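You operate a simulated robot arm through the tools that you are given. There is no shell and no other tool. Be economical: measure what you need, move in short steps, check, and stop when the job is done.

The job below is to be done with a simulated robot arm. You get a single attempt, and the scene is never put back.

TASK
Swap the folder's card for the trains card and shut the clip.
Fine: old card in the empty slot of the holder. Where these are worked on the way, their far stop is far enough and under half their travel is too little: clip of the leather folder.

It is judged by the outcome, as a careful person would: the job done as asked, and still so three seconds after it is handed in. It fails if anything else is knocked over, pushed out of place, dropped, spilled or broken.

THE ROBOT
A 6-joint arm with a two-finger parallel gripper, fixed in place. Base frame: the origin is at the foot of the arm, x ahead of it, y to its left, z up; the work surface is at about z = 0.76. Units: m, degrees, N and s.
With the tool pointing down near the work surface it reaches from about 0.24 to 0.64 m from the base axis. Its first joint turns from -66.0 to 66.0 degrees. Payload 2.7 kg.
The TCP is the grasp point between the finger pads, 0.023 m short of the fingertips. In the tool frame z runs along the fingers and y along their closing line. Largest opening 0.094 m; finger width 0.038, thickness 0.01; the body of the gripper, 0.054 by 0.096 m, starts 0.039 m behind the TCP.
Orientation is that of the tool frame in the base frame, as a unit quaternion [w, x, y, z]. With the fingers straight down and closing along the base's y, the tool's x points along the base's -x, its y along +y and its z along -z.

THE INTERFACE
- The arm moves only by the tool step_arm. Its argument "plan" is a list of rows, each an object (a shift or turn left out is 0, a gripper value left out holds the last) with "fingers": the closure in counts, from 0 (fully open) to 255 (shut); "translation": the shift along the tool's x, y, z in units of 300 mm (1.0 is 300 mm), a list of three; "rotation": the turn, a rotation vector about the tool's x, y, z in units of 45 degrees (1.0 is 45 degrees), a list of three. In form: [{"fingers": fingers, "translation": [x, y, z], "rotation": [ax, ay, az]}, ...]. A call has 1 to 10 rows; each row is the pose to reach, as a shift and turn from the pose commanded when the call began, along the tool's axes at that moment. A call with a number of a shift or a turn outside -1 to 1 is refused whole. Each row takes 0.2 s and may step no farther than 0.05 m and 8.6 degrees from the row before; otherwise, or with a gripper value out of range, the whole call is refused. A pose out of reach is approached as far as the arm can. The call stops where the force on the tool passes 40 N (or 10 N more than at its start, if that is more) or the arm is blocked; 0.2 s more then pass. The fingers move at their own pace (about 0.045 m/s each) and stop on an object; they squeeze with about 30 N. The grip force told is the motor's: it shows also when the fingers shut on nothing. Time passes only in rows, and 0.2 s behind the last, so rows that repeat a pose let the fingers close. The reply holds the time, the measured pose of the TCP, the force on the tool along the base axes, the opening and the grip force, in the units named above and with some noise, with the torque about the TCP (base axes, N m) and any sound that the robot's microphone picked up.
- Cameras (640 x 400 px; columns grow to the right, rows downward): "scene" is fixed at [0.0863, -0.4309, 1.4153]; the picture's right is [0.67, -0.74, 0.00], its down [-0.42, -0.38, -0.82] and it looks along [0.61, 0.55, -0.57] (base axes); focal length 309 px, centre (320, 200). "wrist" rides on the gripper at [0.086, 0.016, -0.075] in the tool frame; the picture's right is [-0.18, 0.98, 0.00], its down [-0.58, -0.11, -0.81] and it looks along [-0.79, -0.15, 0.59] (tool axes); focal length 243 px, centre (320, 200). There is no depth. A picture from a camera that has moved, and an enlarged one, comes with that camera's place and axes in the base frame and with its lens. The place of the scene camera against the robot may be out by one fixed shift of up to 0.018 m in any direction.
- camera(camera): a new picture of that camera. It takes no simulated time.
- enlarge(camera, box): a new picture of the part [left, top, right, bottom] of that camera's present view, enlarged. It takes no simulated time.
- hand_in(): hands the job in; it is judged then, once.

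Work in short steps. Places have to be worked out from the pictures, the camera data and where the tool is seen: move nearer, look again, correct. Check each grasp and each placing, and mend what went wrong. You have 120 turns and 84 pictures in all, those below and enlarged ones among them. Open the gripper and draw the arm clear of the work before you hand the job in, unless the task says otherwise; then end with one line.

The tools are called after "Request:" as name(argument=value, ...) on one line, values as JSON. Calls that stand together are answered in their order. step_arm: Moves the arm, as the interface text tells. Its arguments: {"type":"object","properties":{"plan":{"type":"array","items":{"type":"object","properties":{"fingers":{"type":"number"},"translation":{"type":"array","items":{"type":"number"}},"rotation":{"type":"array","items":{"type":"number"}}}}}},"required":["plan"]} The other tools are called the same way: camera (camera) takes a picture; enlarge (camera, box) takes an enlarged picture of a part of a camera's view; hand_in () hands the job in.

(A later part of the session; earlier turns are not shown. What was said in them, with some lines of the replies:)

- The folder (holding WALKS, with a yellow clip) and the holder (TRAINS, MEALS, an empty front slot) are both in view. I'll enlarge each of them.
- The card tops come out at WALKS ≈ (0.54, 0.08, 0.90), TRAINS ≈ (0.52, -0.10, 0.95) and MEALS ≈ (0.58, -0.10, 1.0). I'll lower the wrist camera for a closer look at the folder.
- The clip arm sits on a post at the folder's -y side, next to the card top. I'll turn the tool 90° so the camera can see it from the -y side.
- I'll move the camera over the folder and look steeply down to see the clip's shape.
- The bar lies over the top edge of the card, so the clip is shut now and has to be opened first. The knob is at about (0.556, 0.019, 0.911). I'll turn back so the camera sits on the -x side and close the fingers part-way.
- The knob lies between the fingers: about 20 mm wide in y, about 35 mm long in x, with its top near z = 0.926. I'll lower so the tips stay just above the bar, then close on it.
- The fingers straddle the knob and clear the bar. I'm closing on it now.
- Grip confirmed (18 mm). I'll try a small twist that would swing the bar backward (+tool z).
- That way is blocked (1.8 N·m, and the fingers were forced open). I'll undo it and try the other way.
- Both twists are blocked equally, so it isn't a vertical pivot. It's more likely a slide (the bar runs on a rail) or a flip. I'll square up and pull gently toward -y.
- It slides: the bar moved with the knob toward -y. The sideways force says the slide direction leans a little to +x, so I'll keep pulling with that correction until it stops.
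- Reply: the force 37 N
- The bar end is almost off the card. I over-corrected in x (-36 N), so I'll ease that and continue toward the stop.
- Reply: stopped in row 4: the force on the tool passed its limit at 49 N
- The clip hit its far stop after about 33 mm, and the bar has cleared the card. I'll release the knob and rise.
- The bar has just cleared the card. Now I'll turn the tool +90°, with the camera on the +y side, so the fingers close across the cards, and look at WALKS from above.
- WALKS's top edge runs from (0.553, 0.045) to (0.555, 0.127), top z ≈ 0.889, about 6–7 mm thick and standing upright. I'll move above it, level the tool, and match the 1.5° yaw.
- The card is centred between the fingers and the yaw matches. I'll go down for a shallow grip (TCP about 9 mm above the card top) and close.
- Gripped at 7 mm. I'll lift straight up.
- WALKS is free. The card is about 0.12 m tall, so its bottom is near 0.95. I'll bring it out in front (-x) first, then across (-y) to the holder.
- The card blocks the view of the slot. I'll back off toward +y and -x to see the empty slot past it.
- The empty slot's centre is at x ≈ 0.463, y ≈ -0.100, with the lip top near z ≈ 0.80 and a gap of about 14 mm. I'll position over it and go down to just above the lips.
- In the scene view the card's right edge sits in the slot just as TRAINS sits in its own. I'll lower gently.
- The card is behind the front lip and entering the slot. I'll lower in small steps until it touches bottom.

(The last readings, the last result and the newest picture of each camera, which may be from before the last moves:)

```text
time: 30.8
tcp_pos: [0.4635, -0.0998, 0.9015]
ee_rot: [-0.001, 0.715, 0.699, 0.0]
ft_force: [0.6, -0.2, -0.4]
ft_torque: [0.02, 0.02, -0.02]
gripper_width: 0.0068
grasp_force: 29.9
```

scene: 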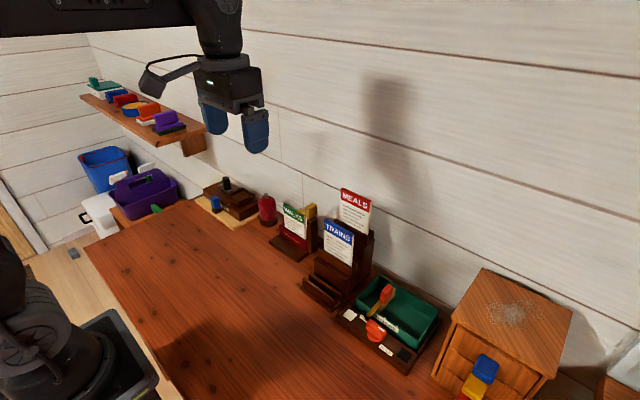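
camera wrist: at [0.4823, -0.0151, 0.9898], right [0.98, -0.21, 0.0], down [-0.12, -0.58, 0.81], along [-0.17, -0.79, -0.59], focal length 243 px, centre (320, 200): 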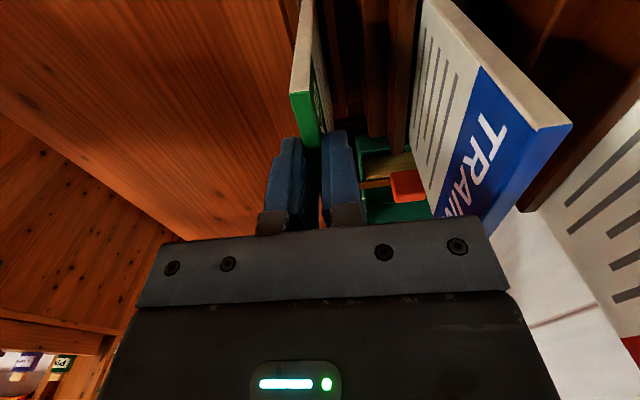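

Request:
enlarge(camera="scene", box=[310, 200, 370, 310])

Request:
camera(camera="wrist")

```text
3.64 times, centred on (340, 255) of scene
camera zoom: at [0.0863, -0.4309, 1.4153], right [0.67, -0.74, 0.0], down [-0.42, -0.38, -0.82], along [0.61, 0.55, -0.57], focal length 1123 px, centre (247, 0)
```

zoom: 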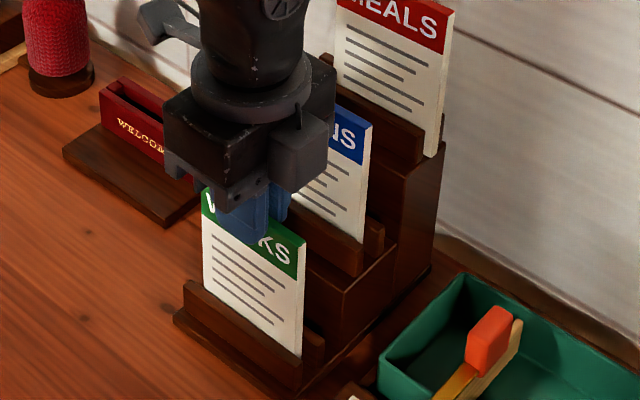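

```text
41 pictures are left
camera wrist: at [0.4812, -0.0138, 0.9751], right [0.98, -0.21, 0.0], down [-0.12, -0.58, 0.81], along [-0.17, -0.79, -0.59], focal length 243 px, centre (320, 200)
```

wrist: 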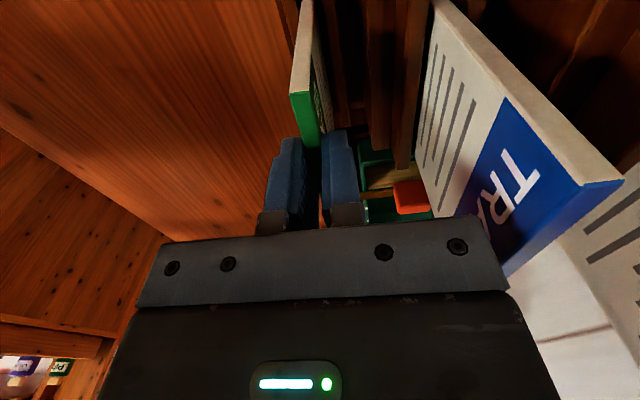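

WALKS now shows about as much of itself above the lip as TRAINS does, so it is nearly on the floor of the slot. I'll release with a small opening.

Request:
step_arm(plan=[{"fingers": 180}, {"fingers": 180}, {"fingers": 180}])

Request:
step_arm(plan=[{"translation": [0, 0, -0.08]}, {"translation": [0, 0, -0.2]}, {"translation": [0, 0, -0.35]}, {"translation": [0, 0, -0.48]}])

Request:
enlarge(camera="scene", box=[280, 180, 400, 320])

Request:
camera(camera="wrist")

```text
time: 31.6
tcp_pos: [0.463, -0.1007, 0.9021]
ee_rot: [-0.001, 0.715, 0.699, 0.0]
ft_force: [0.3, -0.4, -0.2]
ft_torque: [0.03, 0.02, -0.04]
gripper_width: 0.0276
grasp_force: 0.1
```

```text
time: 32.6
tcp_pos: [0.4645, -0.102, 1.0464]
ee_rot: [-0.001, 0.716, 0.699, -0.001]
ft_force: [-0.1, -0.8, -0.1]
ft_torque: [0.03, 0.0, 0.01]
gripper_width: 0.0277
grasp_force: 0.0
```

```text
2.86 times, centred on (340, 250) of scene
camera zoom: at [0.0862, -0.4309, 1.4153], right [0.67, -0.74, 0.0], down [-0.42, -0.38, -0.82], along [0.61, 0.55, -0.57], focal length 883 px, centre (263, 57)
```

zoom: 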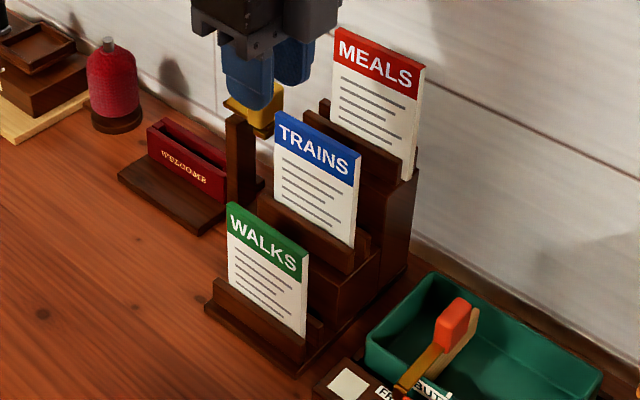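

```text
39 pictures are left
camera wrist: at [0.4824, -0.0151, 1.1202], right [0.98, -0.21, 0.0], down [-0.12, -0.58, 0.81], along [-0.17, -0.79, -0.59], focal length 243 px, centre (320, 200)
```

wrist: 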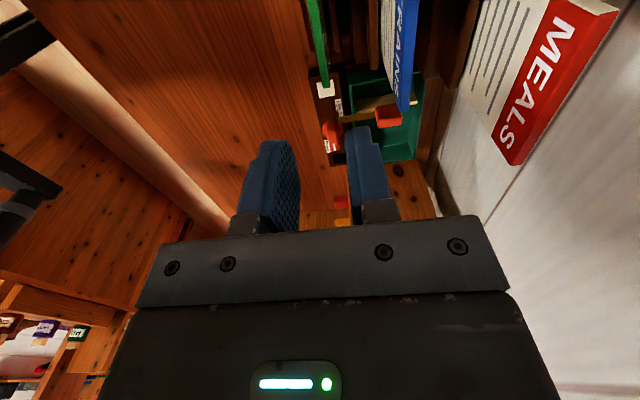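

WALKS stands well in the front slot. Next is TRAINS: its top centre is near (0.521, -0.100, 0.948). I'll move above it at this height and check.

Request:
step_arm(plan=[{"fingers": 147, "translation": [0.004, 0.1, 0]}, {"translation": [0.008, 0.188, 0]}, {"translation": [0.008, 0.188, 0.1]}])

Request:
camera(camera="wrist")

```text
time: 33.4
tcp_pos: [0.52, -0.0984, 1.0141]
ee_rot: [-0.002, 0.715, 0.699, 0.0]
ft_force: [-0.4, 0.0, 0.3]
ft_torque: [-0.01, 0.0, 0.0]
gripper_width: 0.0398
grasp_force: 0.0
```

```text
38 pictures are left
camera wrist: at [0.538, -0.0121, 1.0877], right [0.98, -0.21, 0.0], down [-0.12, -0.58, 0.81], along [-0.17, -0.79, -0.59], focal length 243 px, centre (320, 200)
```

wrist: 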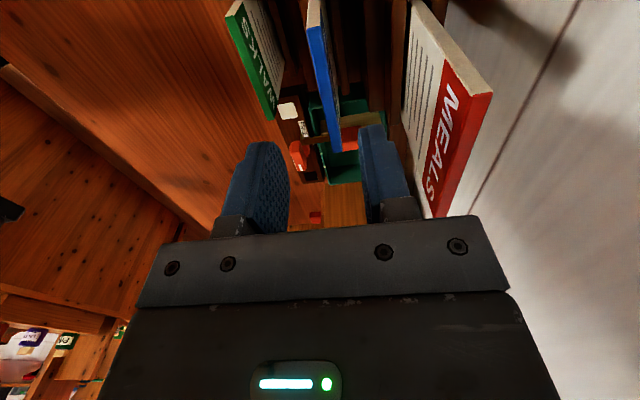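

Request:
enlarge(camera="wrist", box=[230, 0, 500, 220])

```text
1.82 times, centred on (365, 110) of wrist
camera zoom: at [0.538, -0.0121, 1.0877], right [0.98, -0.21, 0.0], down [-0.12, -0.58, 0.81], along [-0.17, -0.79, -0.59], focal length 441 px, centre (238, 364)
```

zoom: 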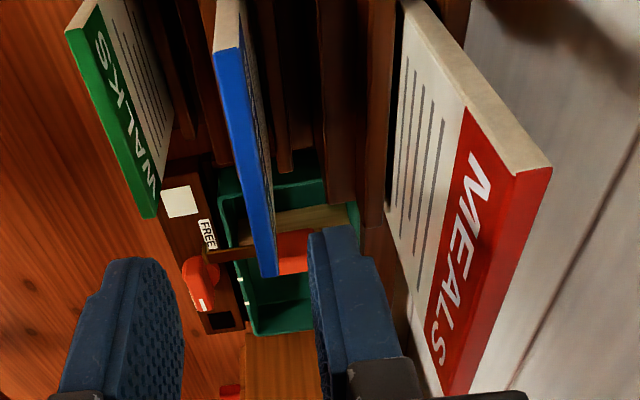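

TRAINS's top centre refines to (0.525, -0.097), and MEALS's front face is near x ≈ 0.579, leaving a few mm behind the gripper body. I'll shift +4.5 mm in x, go down to a shallow grip and close.

Request:
step_arm(plan=[{"translation": [0.004, 0.016, 0]}, {"translation": [0.004, 0.016, 0.06]}, {"translation": [0.004, 0.016, 0.12]}, {"translation": [0.004, 0.016, 0.185]}, {"translation": [0.004, 0.016, 0.185]}])

Request:
camera(camera="wrist")

Request:
enlarge(camera="scene", box=[290, 160, 390, 260])

```text
time: 34.6
tcp_pos: [0.5241, -0.0981, 0.9595]
ee_rot: [0.0, 0.715, 0.699, -0.001]
ft_force: [-0.5, -0.7, -0.8]
ft_torque: [0.03, 0.0, -0.04]
gripper_width: 0.0398
grasp_force: 0.0
```

```text
36 pictures are left
camera wrist: at [0.5429, -0.0116, 1.0326], right [0.98, -0.21, 0.0], down [-0.12, -0.58, 0.81], along [-0.17, -0.79, -0.59], focal length 243 px, centre (320, 200)
```

wrist: 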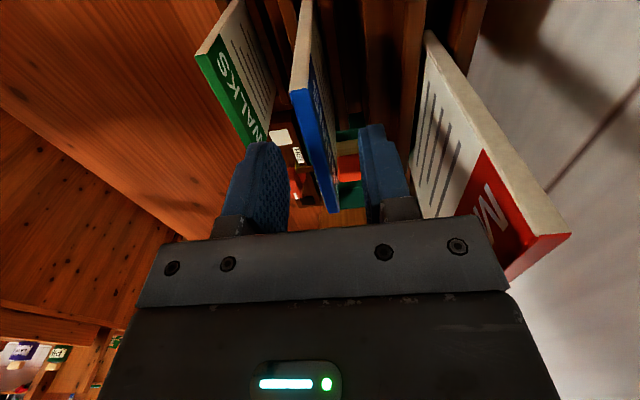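

```text
4.00 times, centred on (340, 210) of scene
camera zoom: at [0.0863, -0.4309, 1.4153], right [0.67, -0.74, 0.0], down [-0.42, -0.38, -0.82], along [0.61, 0.55, -0.57], focal length 1236 px, centre (240, 160)
```

zoom: 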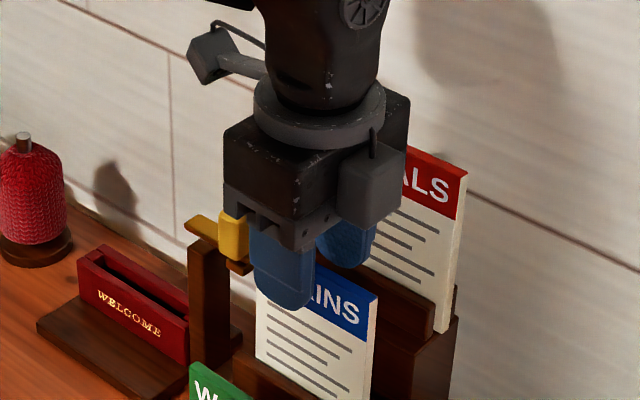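

TRAINS is centred and the body is clear of MEALS. I'm closing, then lifting a little to check.

Request:
step_arm(plan=[{"fingers": 255}, {"fingers": 255}, {"fingers": 255}, {"translation": [0, 0, -0.06]}, {"translation": [0, 0, -0.13]}, {"translation": [0, 0, -0.2]}])

Request:
enlarge(camera="scene", box=[270, 130, 410, 310])

```text
time: 36.0
tcp_pos: [0.5261, -0.0992, 1.0209]
ee_rot: [0.0, 0.716, 0.699, -0.001]
ft_force: [-0.8, 0.3, -0.5]
ft_torque: [0.04, -0.02, -0.04]
gripper_width: 0.0066
grasp_force: 30.0
```

```text
2.22 times, centred on (340, 220) of scene
camera zoom: at [0.0863, -0.4309, 1.4153], right [0.67, -0.74, 0.0], down [-0.42, -0.38, -0.82], along [0.61, 0.55, -0.57], focal length 686 px, centre (276, 156)
```

zoom: 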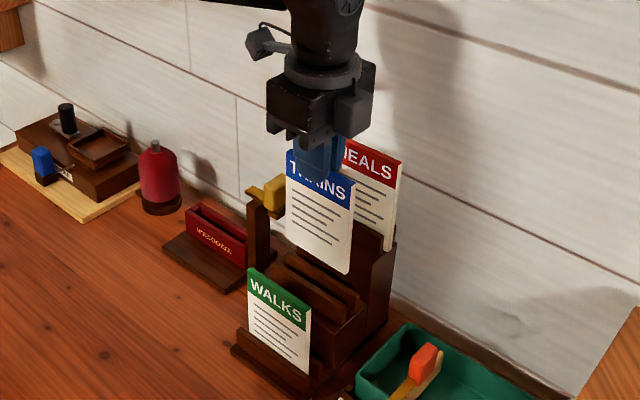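

TRAINS is out. I'll raise it further and carry it across to the folder.

Request:
step_arm(plan=[{"translation": [0, 0, -0.12]}, {"translation": [0, 0, -0.22]}, {"translation": [0.13, 0, -0.22]}, {"translation": [0.26, 0, -0.22]}, {"translation": [0.39, 0.03, -0.22]}, {"translation": [0.52, 0.06, -0.22]}, {"translation": [0.615, 0.08, -0.22]}, {"translation": [0.615, 0.08, -0.22]}])

Request:
camera(camera="wrist")

Request:
enlarge(camera="scene", box=[230, 120, 370, 280])

```text
time: 37.8
tcp_pos: [0.5538, 0.0861, 1.0857]
ee_rot: [-0.001, 0.714, 0.7, -0.001]
ft_force: [0.0, 0.4, -0.9]
ft_torque: [0.03, 0.01, -0.01]
gripper_width: 0.0066
grasp_force: 30.0
```

```text
33 pictures are left
camera wrist: at [0.5708, 0.1728, 1.159], right [0.98, -0.21, 0.0], down [-0.12, -0.58, 0.81], along [-0.17, -0.79, -0.59], focal length 243 px, centre (320, 200)
```

wrist: 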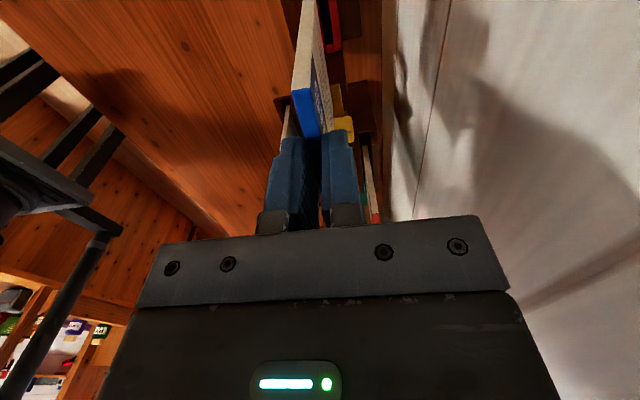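

```text
2.50 times, centred on (300, 200) of scene
camera zoom: at [0.0863, -0.4309, 1.4153], right [0.67, -0.74, 0.0], down [-0.42, -0.38, -0.82], along [0.61, 0.55, -0.57], focal length 772 px, centre (370, 200)
```

zoom: 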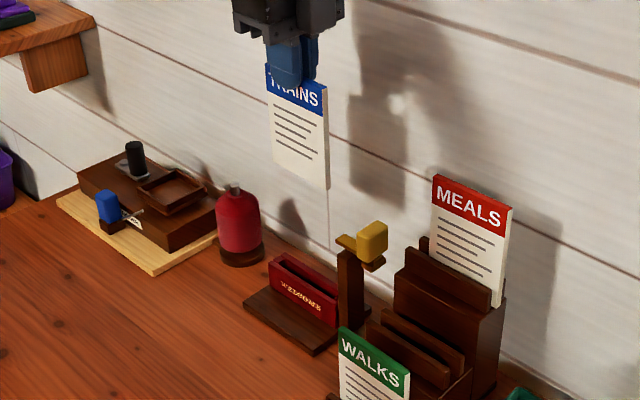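

Request:
step_arm(plan=[{"translation": [0, 0.003, 0.12]}, {"translation": [0, 0.003, 0.24]}, {"translation": [0, 0.003, 0.35]}, {"translation": [0, 0.003, 0.4]}, {"translation": [0, 0.003, 0.4]}])

Request:
enlarge(camera="wrist", box=[250, 0, 410, 120])

Request:
enlarge(camera="scene", box=[250, 160, 350, 270])

```text
time: 39.0
tcp_pos: [0.5536, 0.0859, 0.9658]
ee_rot: [0.0, 0.715, 0.699, 0.0]
ft_force: [-0.1, -0.2, -0.9]
ft_torque: [0.01, -0.01, 0.02]
gripper_width: 0.0066
grasp_force: 30.3
```

```text
3.33 times, centred on (330, 60) of wrist
camera zoom: at [0.5708, 0.1722, 1.0382], right [0.98, -0.21, 0.0], down [-0.12, -0.58, 0.81], along [-0.17, -0.79, -0.59], focal length 809 px, centre (287, 667)
```

zoom: 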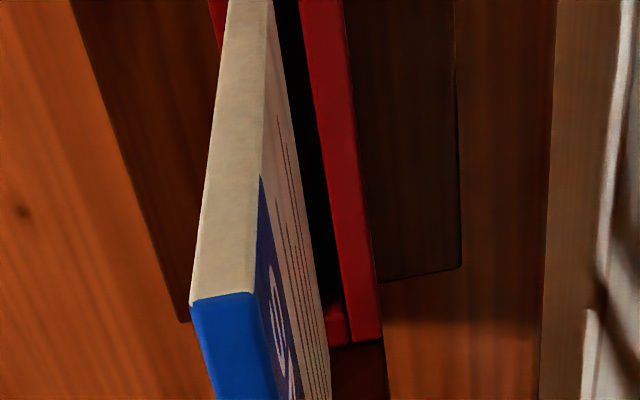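

```text
3.64 times, centred on (300, 215) of scene
camera zoom: at [0.0863, -0.4309, 1.4153], right [0.67, -0.74, 0.0], down [-0.42, -0.38, -0.82], along [0.61, 0.55, -0.57], focal length 1123 px, centre (393, 146)
```

zoom: 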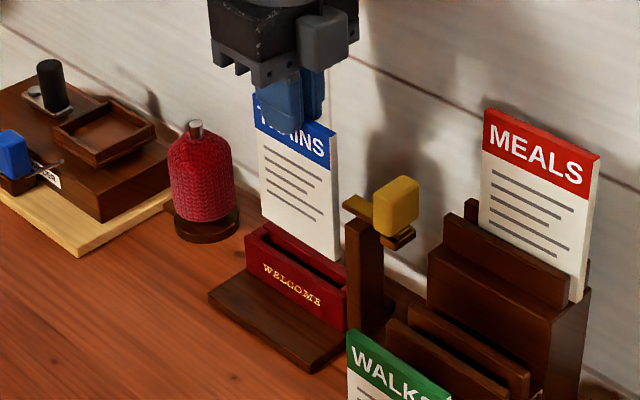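

The card is lined up with the pocket. I'll lower slowly while watching the force.

Request:
step_arm(plan=[{"translation": [0, 0.002, 0.03]}, {"translation": [0, 0.002, 0.06]}, {"translation": [0, 0.002, 0.09]}, {"translation": [0, 0.002, 0.12]}, {"translation": [0, 0.002, 0.12]}])

Request:
enlarge(camera="scene", box=[250, 160, 350, 270])

```text
time: 40.2
tcp_pos: [0.5547, 0.0861, 0.9282]
ee_rot: [-0.001, 0.715, 0.699, 0.0]
ft_force: [0.1, 0.9, -0.1]
ft_torque: [0.01, 0.0, 0.03]
gripper_width: 0.007
grasp_force: 30.2
```

```text
3.64 times, centred on (300, 215) of scene
camera zoom: at [0.0863, -0.4309, 1.4153], right [0.67, -0.74, 0.0], down [-0.42, -0.38, -0.82], along [0.61, 0.55, -0.57], focal length 1123 px, centre (393, 146)
```

zoom: 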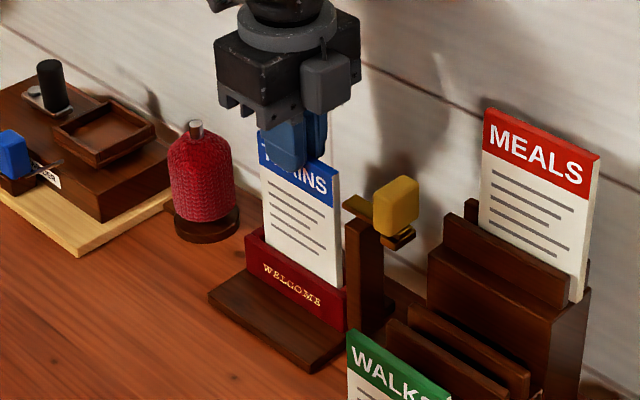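

The card is in the pocket. I'll keep going down in small steps to the bottom.

Request:
step_arm(plan=[{"translation": [0, 0, 0.025]}, {"translation": [0, 0, 0.05]}, {"translation": [0, 0, 0.07]}, {"translation": [0, 0, 0.085]}, {"translation": [0, 0, 0.095]}])

Request:
enlarge(camera="scene", box=[250, 160, 350, 270])

```text
time: 41.4
tcp_pos: [0.5532, 0.0858, 0.901]
ee_rot: [-0.001, 0.715, 0.699, -0.001]
ft_force: [0.2, -1.3, 0.3]
ft_torque: [0.0, 0.01, -0.02]
gripper_width: 0.0069
grasp_force: 30.1
```

```text
3.64 times, centred on (300, 215) of scene
camera zoom: at [0.0863, -0.4309, 1.4153], right [0.67, -0.74, 0.0], down [-0.42, -0.38, -0.82], along [0.61, 0.55, -0.57], focal length 1123 px, centre (393, 146)
```

zoom: 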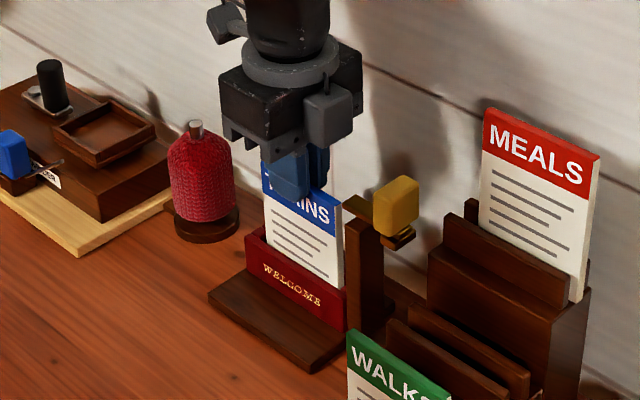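

Request:
step_arm(plan=[{"translation": [0, 0, 0.006]}, {"translation": [0, 0, 0.012]}, {"translation": [0, 0, 0.012]}])

```text
time: 42.2
tcp_pos: [0.5565, 0.0846, 0.9013]
ee_rot: [0.002, 0.714, 0.7, 0.001]
ft_force: [-1.4, -3.5, 30.0]
ft_torque: [-0.31, 0.25, -0.02]
gripper_width: 0.0068
grasp_force: 29.6
```

The card has touched bottom (30 N up). I'll ease off slightly, release and rise.

Request:
step_arm(plan=[{"translation": [0, 0, -0.008]}, {"fingers": 180, "translation": [0, 0, -0.008]}, {"fingers": 180, "translation": [0, 0, -0.008]}, {"fingers": 180, "translation": [0, 0, -0.008]}, {"translation": [0, 0, -0.1]}, {"translation": [0, 0, -0.25]}, {"translation": [0, 0, -0.4]}, {"translation": [0.1, -0.05, -0.45]}])

Request:
enlarge(camera="scene", box=[265, 180, 345, 260])

Request:
camera(camera="wrist")

```text
time: 44.0
tcp_pos: [0.5396, 0.1162, 1.0325]
ee_rot: [-0.001, 0.715, 0.699, -0.001]
ft_force: [0.3, 0.8, 0.4]
ft_torque: [0.01, 0.0, 0.08]
gripper_width: 0.0276
grasp_force: 0.1
```

```text
5.00 times, centred on (305, 220) of scene
camera zoom: at [0.0862, -0.431, 1.4153], right [0.67, -0.74, 0.0], down [-0.42, -0.38, -0.82], along [0.61, 0.55, -0.57], focal length 1545 px, centre (395, 100)
```

zoom: 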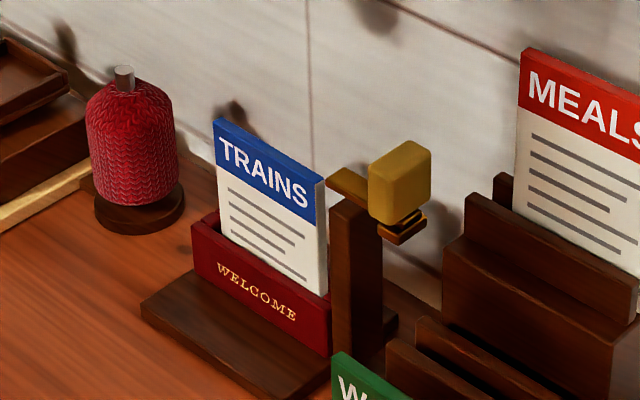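

```text
26 pictures are left
camera wrist: at [0.5568, 0.2033, 1.106], right [0.98, -0.21, 0.0], down [-0.12, -0.58, 0.81], along [-0.17, -0.79, -0.59], focal length 243 px, centre (320, 200)
```

wrist: 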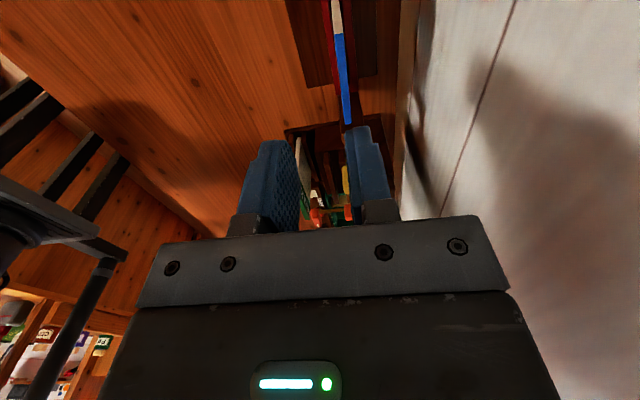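

Comparing scene pictures, MEALS moved about 14 mm toward -y in its slot while I pulled the clip: the gripper body pushed it. I'll put that right afterwards. For the clip I'll turn the tool to -90°, where the body stays clear of MEALS, doing the rotation well out in front.

Request:
step_arm(plan=[{"translation": [-0.04, -0.1, -0.093], "rotation": [0, 0, -0.16]}, {"translation": [-0.08, -0.195, -0.093], "rotation": [0, 0, -0.333]}, {"translation": [-0.12, -0.195, -0.093], "rotation": [0, 0, -0.5]}, {"translation": [-0.16, -0.195, -0.093], "rotation": [0, 0, -0.666]}, {"translation": [-0.2, -0.195, -0.093], "rotation": [0, 0, -0.833]}, {"translation": [-0.225, -0.195, -0.093], "rotation": [0, 0, -1.0]}])

Request:
step_arm(plan=[{"rotation": [0, 0, -0.166]}, {"rotation": [0, 0, -0.333]}, {"rotation": [0, 0, -0.5]}, {"rotation": [0, 0, -0.666]}, {"rotation": [0, 0, -0.833]}, {"rotation": [0, 0, -1.0]}])

Request:
step_arm(plan=[{"rotation": [0, 0, -0.166]}, {"rotation": [0, 0, -0.333]}, {"rotation": [0, 0, -0.5]}, {"rotation": [0, 0, -0.666]}, {"rotation": [0, 0, -0.833]}, {"rotation": [0, 0, -1.0]}])

Request:
step_arm(plan=[{"fingers": 92, "rotation": [0, 0, -0.166]}, {"rotation": [0, 0, -0.333]}, {"rotation": [0, 0, -0.5]}, {"rotation": [0, 0, -0.666]}, {"rotation": [0, 0, -0.833]}, {"rotation": [0, 0, -1.0]}])

```text
time: 45.4
tcp_pos: [0.4812, 0.0496, 1.0607]
ee_rot: [0.0, 0.392, 0.92, -0.001]
ft_force: [0.5, 0.3, -1.1]
ft_torque: [0.02, 0.02, 0.02]
gripper_width: 0.0277
grasp_force: 0.0
```

```text
time: 46.8
tcp_pos: [0.4801, 0.0491, 1.0606]
ee_rot: [-0.001, 0.01, 1.0, 0.001]
ft_force: [0.1, 0.4, -0.8]
ft_torque: [-0.04, -0.03, 0.04]
gripper_width: 0.0278
grasp_force: 0.2
```

```text
time: 48.2
tcp_pos: [0.4813, 0.049, 1.0618]
ee_rot: [-0.001, -0.373, 0.928, 0.0]
ft_force: [-0.2, 0.4, 0.4]
ft_torque: [0.0, -0.01, 0.0]
gripper_width: 0.0277
grasp_force: 0.1
```

```text
time: 49.6
tcp_pos: [0.4799, 0.0503, 1.0591]
ee_rot: [-0.001, -0.701, 0.713, 0.001]
ft_force: [-0.3, -0.1, -1.1]
ft_torque: [0.03, 0.0, 0.01]
gripper_width: 0.0601
grasp_force: 0.1
```

Request:
step_arm(plan=[{"translation": [0.07, -0.09, 0.05]}, {"translation": [0.15, -0.18, 0.1]}, {"translation": [0.219, -0.26, 0.15]}, {"translation": [0.219, -0.26, 0.2]}, {"translation": [0.219, -0.26, 0.2]}])

Request:
camera(camera="wrist")

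Request:
enlarge(camera="scene", box=[270, 160, 390, 260])

```text
time: 50.8
tcp_pos: [0.5586, -0.0182, 0.9997]
ee_rot: [0.0, -0.699, 0.715, -0.001]
ft_force: [0.8, 0.5, -0.3]
ft_torque: [-0.01, 0.02, -0.04]
gripper_width: 0.0601
grasp_force: 0.1
```

```text
25 pictures are left
camera wrist: at [0.5398, -0.1027, 1.0736], right [-0.98, 0.21, 0.0], down [0.12, 0.58, 0.81], along [0.17, 0.79, -0.59], focal length 243 px, centre (320, 200)
```

wrist: 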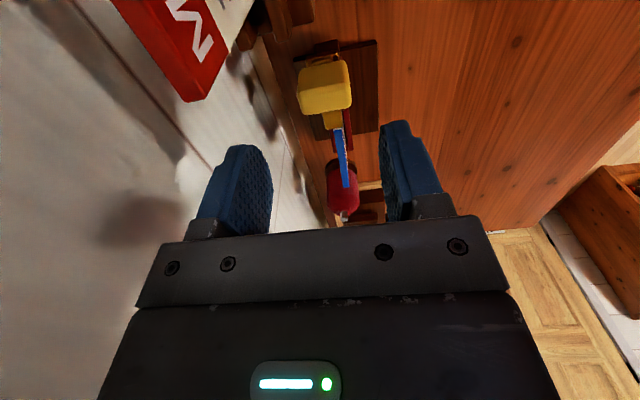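

```text
4.00 times, centred on (330, 210) of scene
camera zoom: at [0.0863, -0.4309, 1.4153], right [0.67, -0.74, 0.0], down [-0.42, -0.38, -0.82], along [0.61, 0.55, -0.57], focal length 1236 px, centre (280, 160)
```

zoom: 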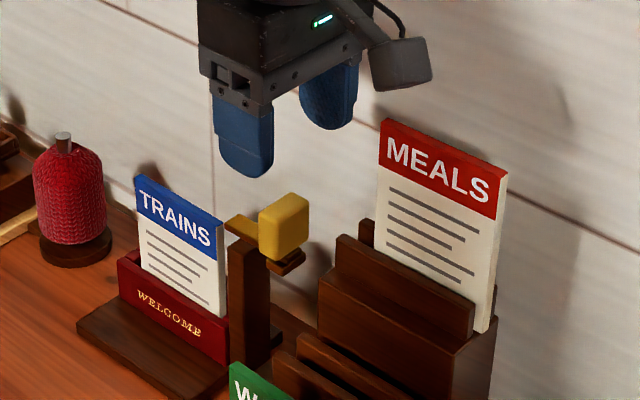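

Knob is at about (0.554, -0.016), and everything is clear. I'll descend around it and grip.

Request:
step_arm(plan=[{"translation": [0, 0.012, 0.08]}, {"translation": [0, 0.012, 0.16]}, {"translation": [0, 0.012, 0.24]}, {"fingers": 255, "translation": [0, 0.012, 0.24]}, {"fingers": 255, "translation": [0, 0.012, 0.24]}, {"fingers": 255, "translation": [0, 0.012, 0.24]}])

Request:
enlarge(camera="scene", box=[270, 160, 390, 260])

```text
time: 52.2
tcp_pos: [0.5554, -0.0173, 0.9298]
ee_rot: [0.0, -0.7, 0.714, 0.0]
ft_force: [3.2, -0.3, -1.8]
ft_torque: [0.19, -0.08, 0.49]
gripper_width: 0.0334
grasp_force: 45.7
```

```text
4.00 times, centred on (330, 210) of scene
camera zoom: at [0.0864, -0.4309, 1.4153], right [0.67, -0.74, 0.0], down [-0.42, -0.38, -0.82], along [0.61, 0.55, -0.57], focal length 1236 px, centre (280, 160)
```

zoom: 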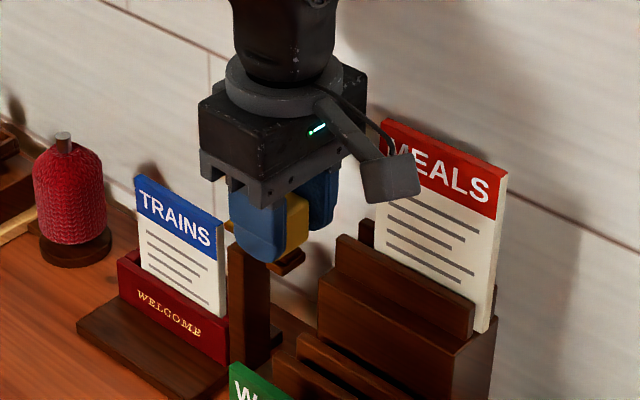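

Knob gripped (33 mm across). I'll slide it +y to shut the clip over the card.

Request:
step_arm(plan=[{"translation": [-0.02, 0, 0]}, {"translation": [-0.04, 0, 0]}, {"translation": [-0.06, 0, 0]}, {"translation": [-0.08, 0, 0]}, {"translation": [-0.1, 0, 0]}])

Request:
enlarge(camera="scene", box=[270, 160, 390, 260])

```text
time: 53.4
tcp_pos: [0.5545, 0.0119, 0.9299]
ee_rot: [0.001, -0.7, 0.714, -0.002]
ft_force: [20.8, 0.2, 6.4]
ft_torque: [-0.31, 0.38, 0.75]
gripper_width: 0.0335
grasp_force: 44.7
```

```text
4.00 times, centred on (330, 210) of scene
camera zoom: at [0.0867, -0.4309, 1.4153], right [0.67, -0.74, 0.0], down [-0.42, -0.38, -0.82], along [0.61, 0.55, -0.57], focal length 1236 px, centre (280, 160)
```

zoom: 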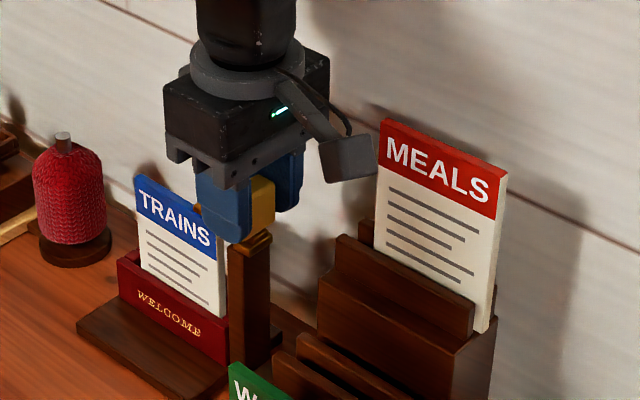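

It's moving. I'll relieve the sideways force (+x 1 mm) and continue in small steps to the closed stop.

Request:
step_arm(plan=[{"translation": [0, -0.004, 0]}, {"translation": [-0.006, -0.004, 0]}, {"translation": [-0.012, -0.004, 0]}, {"translation": [-0.018, -0.004, 0]}, {"translation": [-0.024, -0.004, 0]}])

Request:
enlarge(camera="scene", box=[270, 180, 350, 240])

```text
time: 54.6
tcp_pos: [0.5553, 0.0186, 0.9301]
ee_rot: [0.0, -0.699, 0.715, 0.0]
ft_force: [8.0, -1.7, 15.1]
ft_torque: [-0.04, -0.14, 0.77]
gripper_width: 0.0337
grasp_force: 44.5
```

```text
6.67 times, centred on (310, 210) of scene
camera zoom: at [0.0862, -0.431, 1.4153], right [0.67, -0.74, 0.0], down [-0.42, -0.38, -0.82], along [0.61, 0.55, -0.57], focal length 2060 px, centre (387, 133)
```

zoom: 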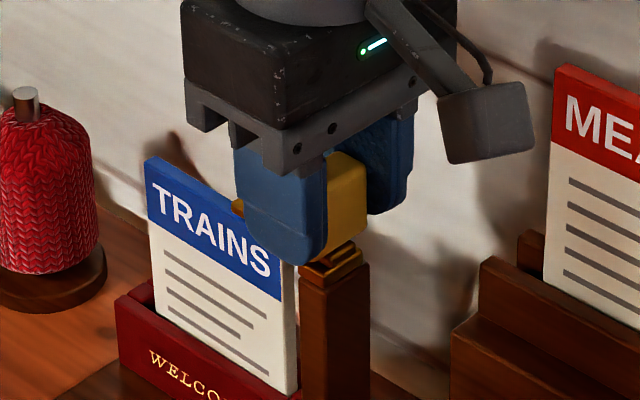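

Request:
step_arm(plan=[{"translation": [-0.004, 0, 0]}, {"translation": [-0.008, 0, 0]}, {"translation": [-0.012, 0, 0]}])

```text
time: 55.4
tcp_pos: [0.5558, 0.0193, 0.9291]
ee_rot: [-0.002, -0.698, 0.716, 0.0]
ft_force: [5.2, -25.0, 18.1]
ft_torque: [0.65, 0.02, 0.64]
gripper_width: 0.0336
grasp_force: 45.2
```

Now at the closed stop (-25 N in y). I'll relax, release and rise, then check.

Request:
step_arm(plan=[{"translation": [0.005, 0, 0]}, {"fingers": 92, "translation": [0.005, 0, 0]}, {"fingers": 92, "translation": [0.005, 0, 0]}, {"fingers": 92, "translation": [0.005, 0, 0]}, {"translation": [0.005, 0, -0.1]}, {"translation": [0.005, 0, -0.25]}, {"translation": [0.005, 0.1, -0.4]}, {"translation": [0.005, 0.2, -0.45]}])

Request:
enlarge(camera="scene", box=[270, 180, 390, 300])

```text
refused: row 7 steps farther than a row can; nothing moved
```

```text
3.33 times, centred on (330, 240) of scene
camera zoom: at [0.086, -0.4316, 1.4151], right [0.67, -0.74, 0.0], down [-0.42, -0.38, -0.82], along [0.61, 0.55, -0.57], focal length 1030 px, centre (287, 67)
```

zoom: 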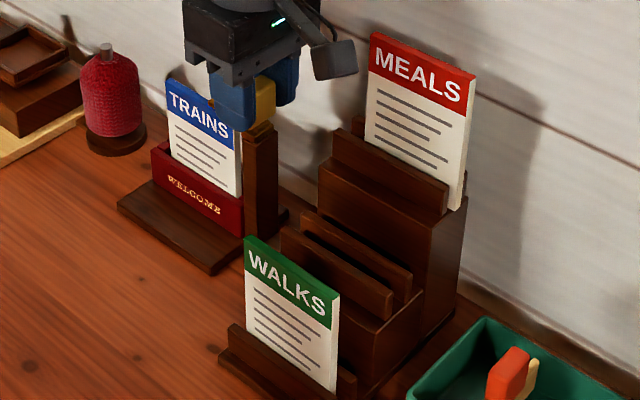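

One row was too long, so nothing moved. I'll repeat it with shorter rows.

Request:
step_arm(plan=[{"translation": [0.005, 0, 0]}, {"fingers": 92, "translation": [0.005, 0, 0]}, {"fingers": 92, "translation": [0.005, 0, 0]}, {"fingers": 92, "translation": [0.005, 0, 0]}, {"translation": [0.005, 0, -0.1]}, {"translation": [0.005, 0, -0.22]}, {"translation": [0.005, 0, -0.35]}, {"translation": [0.005, 0.12, -0.4]}, {"translation": [0.005, 0.25, -0.4]}])

Request:
enlarge(camera="scene", box=[265, 190, 325, 240])

Request:
camera(camera="scene")

```text
time: 57.4
tcp_pos: [0.4806, 0.0237, 1.0504]
ee_rot: [-0.001, -0.699, 0.715, 0.001]
ft_force: [-0.5, -0.1, 0.3]
ft_torque: [0.01, 0.02, -0.02]
gripper_width: 0.0604
grasp_force: 0.1
```

```text
8.00 times, centred on (295, 215) of scene
camera zoom: at [0.0863, -0.4309, 1.4153], right [0.67, -0.74, 0.0], down [-0.42, -0.38, -0.82], along [0.61, 0.55, -0.57], focal length 2472 px, centre (520, 80)
```

zoom: 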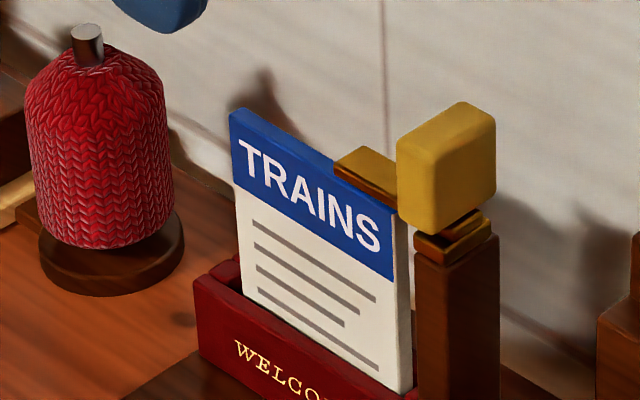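

```text
18 pictures are left
```

scene: 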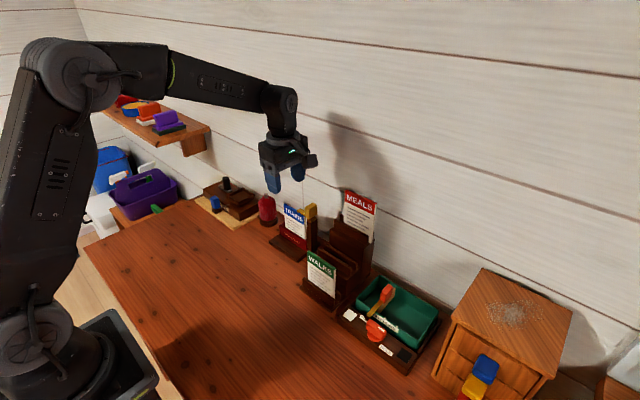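

The clip is shut over TRAINS, and its position matches the original pixels. Now to restore MEALS: its -y edge is at about y ≈ -0.157 (it was about -0.143). I'll go round to its -y side with closed fingers.

Request:
step_arm(plan=[{"fingers": 255, "translation": [0.14, 0, -0.03]}, {"translation": [0.28, 0, -0.03]}, {"translation": [0.42, 0, -0.03]}, {"translation": [0.56, -0.01, -0.03]}, {"translation": [0.7, -0.0165, -0.03]}, {"translation": [0.73, -0.12, -0.03]}, {"translation": [0.73, -0.25, -0.03]}, {"translation": [0.725, -0.34, -0.03]}, {"translation": [0.725, -0.34, -0.03]}])

Request:
camera(camera="wrist")

```text
time: 59.4
tcp_pos: [0.5756, -0.1981, 1.0582]
ee_rot: [0.0, -0.699, 0.715, 0.001]
ft_force: [0.3, 0.1, -0.1]
ft_torque: [0.0, 0.02, 0.02]
gripper_width: 0.0002
grasp_force: 30.1
```

```text
17 pictures are left
camera wrist: at [0.5585, -0.2829, 1.1309], right [-0.98, 0.21, 0.0], down [0.12, 0.58, 0.81], along [0.16, 0.79, -0.59], focal length 243 px, centre (320, 200)
```

wrist: 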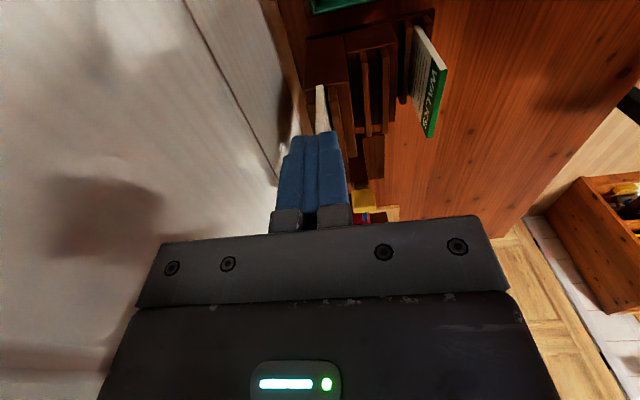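

The fingers are just off MEALS's -y edge. I'll descend beside it and shift +4 mm in x.

Request:
step_arm(plan=[{"translation": [0, -0.014, 0.08]}, {"translation": [0, -0.014, 0.16]}, {"translation": [0, -0.014, 0.24]}, {"translation": [0, -0.014, 0.24]}])

Request:
enlarge(camera="scene", box=[300, 160, 420, 260])

```text
time: 60.4
tcp_pos: [0.5822, -0.1947, 0.9856]
ee_rot: [0.001, -0.699, 0.715, 0.0]
ft_force: [-0.5, -0.5, 0.2]
ft_torque: [-0.01, 0.0, -0.03]
gripper_width: 0.0
grasp_force: 29.7
```

```text
4.00 times, centred on (360, 210) of scene
camera zoom: at [0.0863, -0.4309, 1.4153], right [0.67, -0.74, 0.0], down [-0.42, -0.38, -0.82], along [0.61, 0.55, -0.57], focal length 1236 px, centre (160, 160)
```

zoom: 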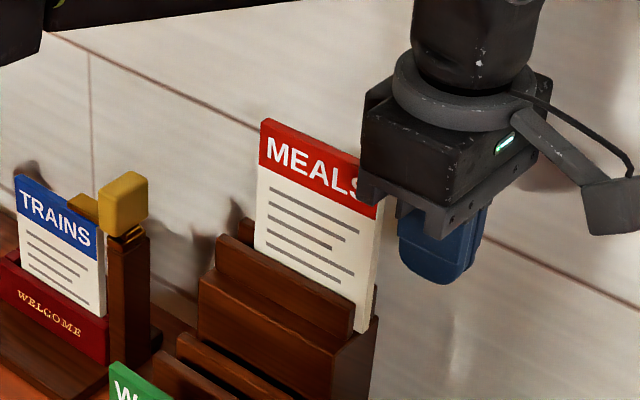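

Request:
step_arm(plan=[{"translation": [-0.02, 0, 0]}, {"translation": [-0.04, 0, 0]}, {"translation": [-0.06, 0, 0]}])

Request:
enlarge(camera="scene", box=[300, 160, 420, 260])

```text
time: 61.2
tcp_pos: [0.5824, -0.1787, 0.9859]
ee_rot: [0.0, -0.699, 0.715, 0.0]
ft_force: [0.2, -0.7, -0.7]
ft_torque: [0.0, 0.0, -0.03]
gripper_width: 0.0
grasp_force: 29.8
```

```text
4.00 times, centred on (360, 210) of scene
camera zoom: at [0.0863, -0.4309, 1.4153], right [0.67, -0.74, 0.0], down [-0.42, -0.38, -0.82], along [0.61, 0.55, -0.57], focal length 1236 px, centre (160, 160)
```

zoom: 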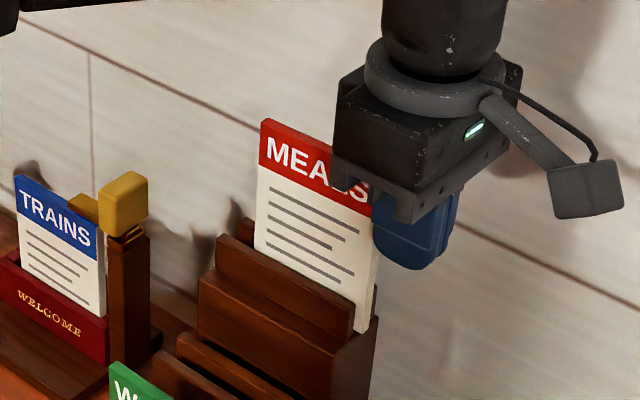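

No contact yet, and MEALS hasn't moved. I'll continue pushing in small steps.

Request:
step_arm(plan=[{"translation": [-0.012, 0, 0]}, {"translation": [-0.024, 0, 0]}, {"translation": [-0.036, 0, 0]}])

Request:
enlarge(camera="scene", box=[300, 160, 420, 260])

```text
time: 62.0
tcp_pos: [0.5823, -0.1673, 0.9846]
ee_rot: [0.0, -0.699, 0.715, 0.0]
ft_force: [-0.4, -0.7, 0.4]
ft_torque: [-0.01, 0.0, 0.0]
gripper_width: 0.0
grasp_force: 30.1
```

```text
4.00 times, centred on (360, 210) of scene
camera zoom: at [0.0863, -0.4309, 1.4153], right [0.67, -0.74, 0.0], down [-0.42, -0.38, -0.82], along [0.61, 0.55, -0.57], focal length 1236 px, centre (160, 160)
```

zoom: 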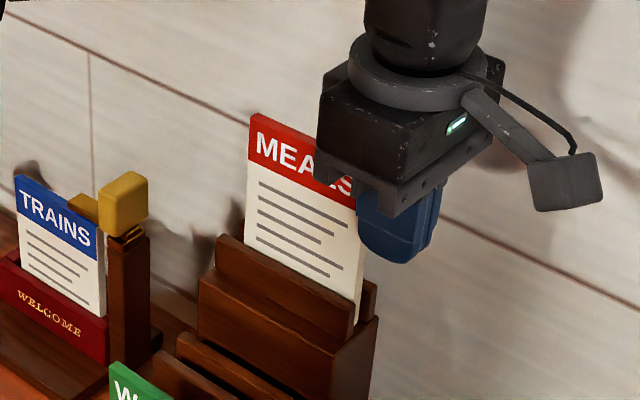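

MEALS is sliding back. It needs about 4.5 mm more to match its original pixel position.

Request:
step_arm(plan=[{"translation": [-0.007, 0, 0]}, {"translation": [-0.015, 0, 0]}, {"translation": [-0.015, 0, 0]}])

Request:
enlarge(camera="scene", box=[300, 160, 420, 260])

```text
time: 62.8
tcp_pos: [0.5822, -0.1638, 0.9856]
ee_rot: [0.0, -0.699, 0.715, 0.0]
ft_force: [0.1, -0.7, 1.3]
ft_torque: [-0.03, 0.01, 0.04]
gripper_width: 0.0
grasp_force: 29.7
```

```text
4.00 times, centred on (360, 210) of scene
camera zoom: at [0.0863, -0.4309, 1.4153], right [0.67, -0.74, 0.0], down [-0.42, -0.38, -0.82], along [0.61, 0.55, -0.57], focal length 1236 px, centre (160, 160)
```

zoom: 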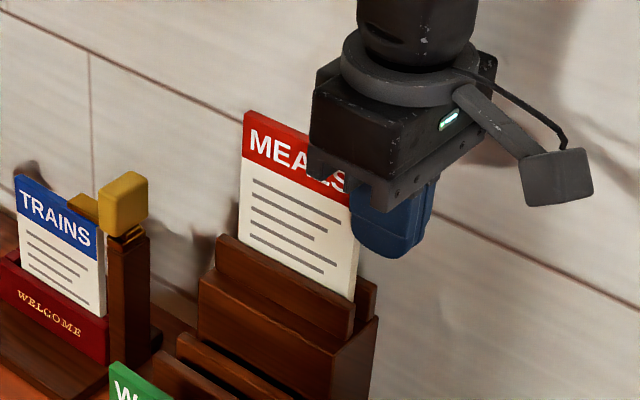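

MEALS is back at its original pixel (245, 111). I'll back off -y, rise, and draw clear with the gripper open.

Request:
step_arm(plan=[{"translation": [0.04, 0, 0]}, {"translation": [0.08, 0, 0]}, {"translation": [0.08, 0, -0.15]}, {"translation": [0.08, 0, -0.3]}, {"translation": [0.08, 0.14, -0.35]}, {"translation": [0.08, 0.28, -0.4]}, {"translation": [0.08, 0.42, -0.45]}, {"fingers": 0, "translation": [0.0, 0.5, -0.5]}, {"fingers": 0, "translation": [-0.1, 0.6, -0.5]}, {"fingers": 0, "translation": [-0.1, 0.6, -0.5]}])

Request:
camera(camera="scene")

Request:
enlarge(camera="scene", box=[260, 170, 420, 320])

```text
time: 65.0
tcp_pos: [0.4044, -0.1295, 1.1372]
ee_rot: [0.0, -0.699, 0.715, 0.0]
ft_force: [0.8, -0.5, 0.3]
ft_torque: [0.01, 0.0, -0.02]
gripper_width: 0.0691
grasp_force: 0.1
```

```text
12 pictures are left
```

scene: 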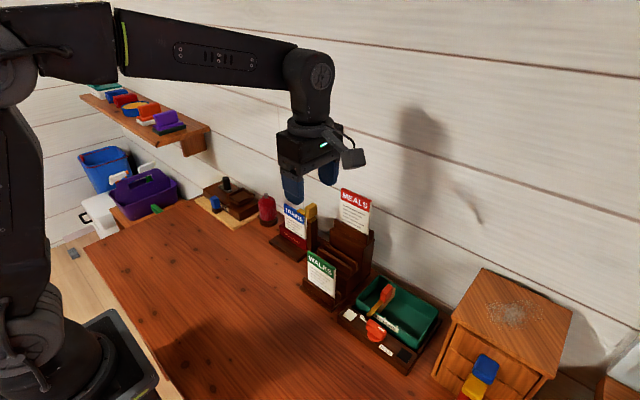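

```text
2.67 times, centred on (340, 245) of scene
camera zoom: at [0.0862, -0.4309, 1.4153], right [0.67, -0.74, 0.0], down [-0.42, -0.38, -0.82], along [0.61, 0.55, -0.57], focal length 824 px, centre (267, 80)
```

zoom: 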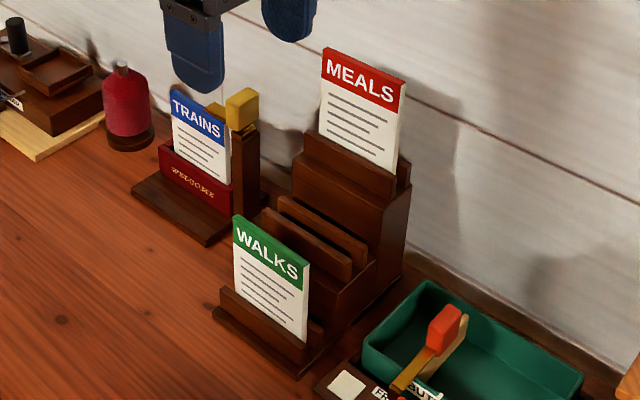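

TRAINS is in the folder with the clip shut, WALKS is in the holder's front slot, and MEALS is back in place. The arm is clear, so I'm handing in.

Request:
hand_in()

```text
The job is handed in.
```

The trains card is in the folder with the clip shut, and the old walks card is in the holder's empty front slot. While I was pulling the clip open, the gripper pushed the meals card about 14 mm sideways in its slot. I slid it back, and it matches its original position in the pictures.
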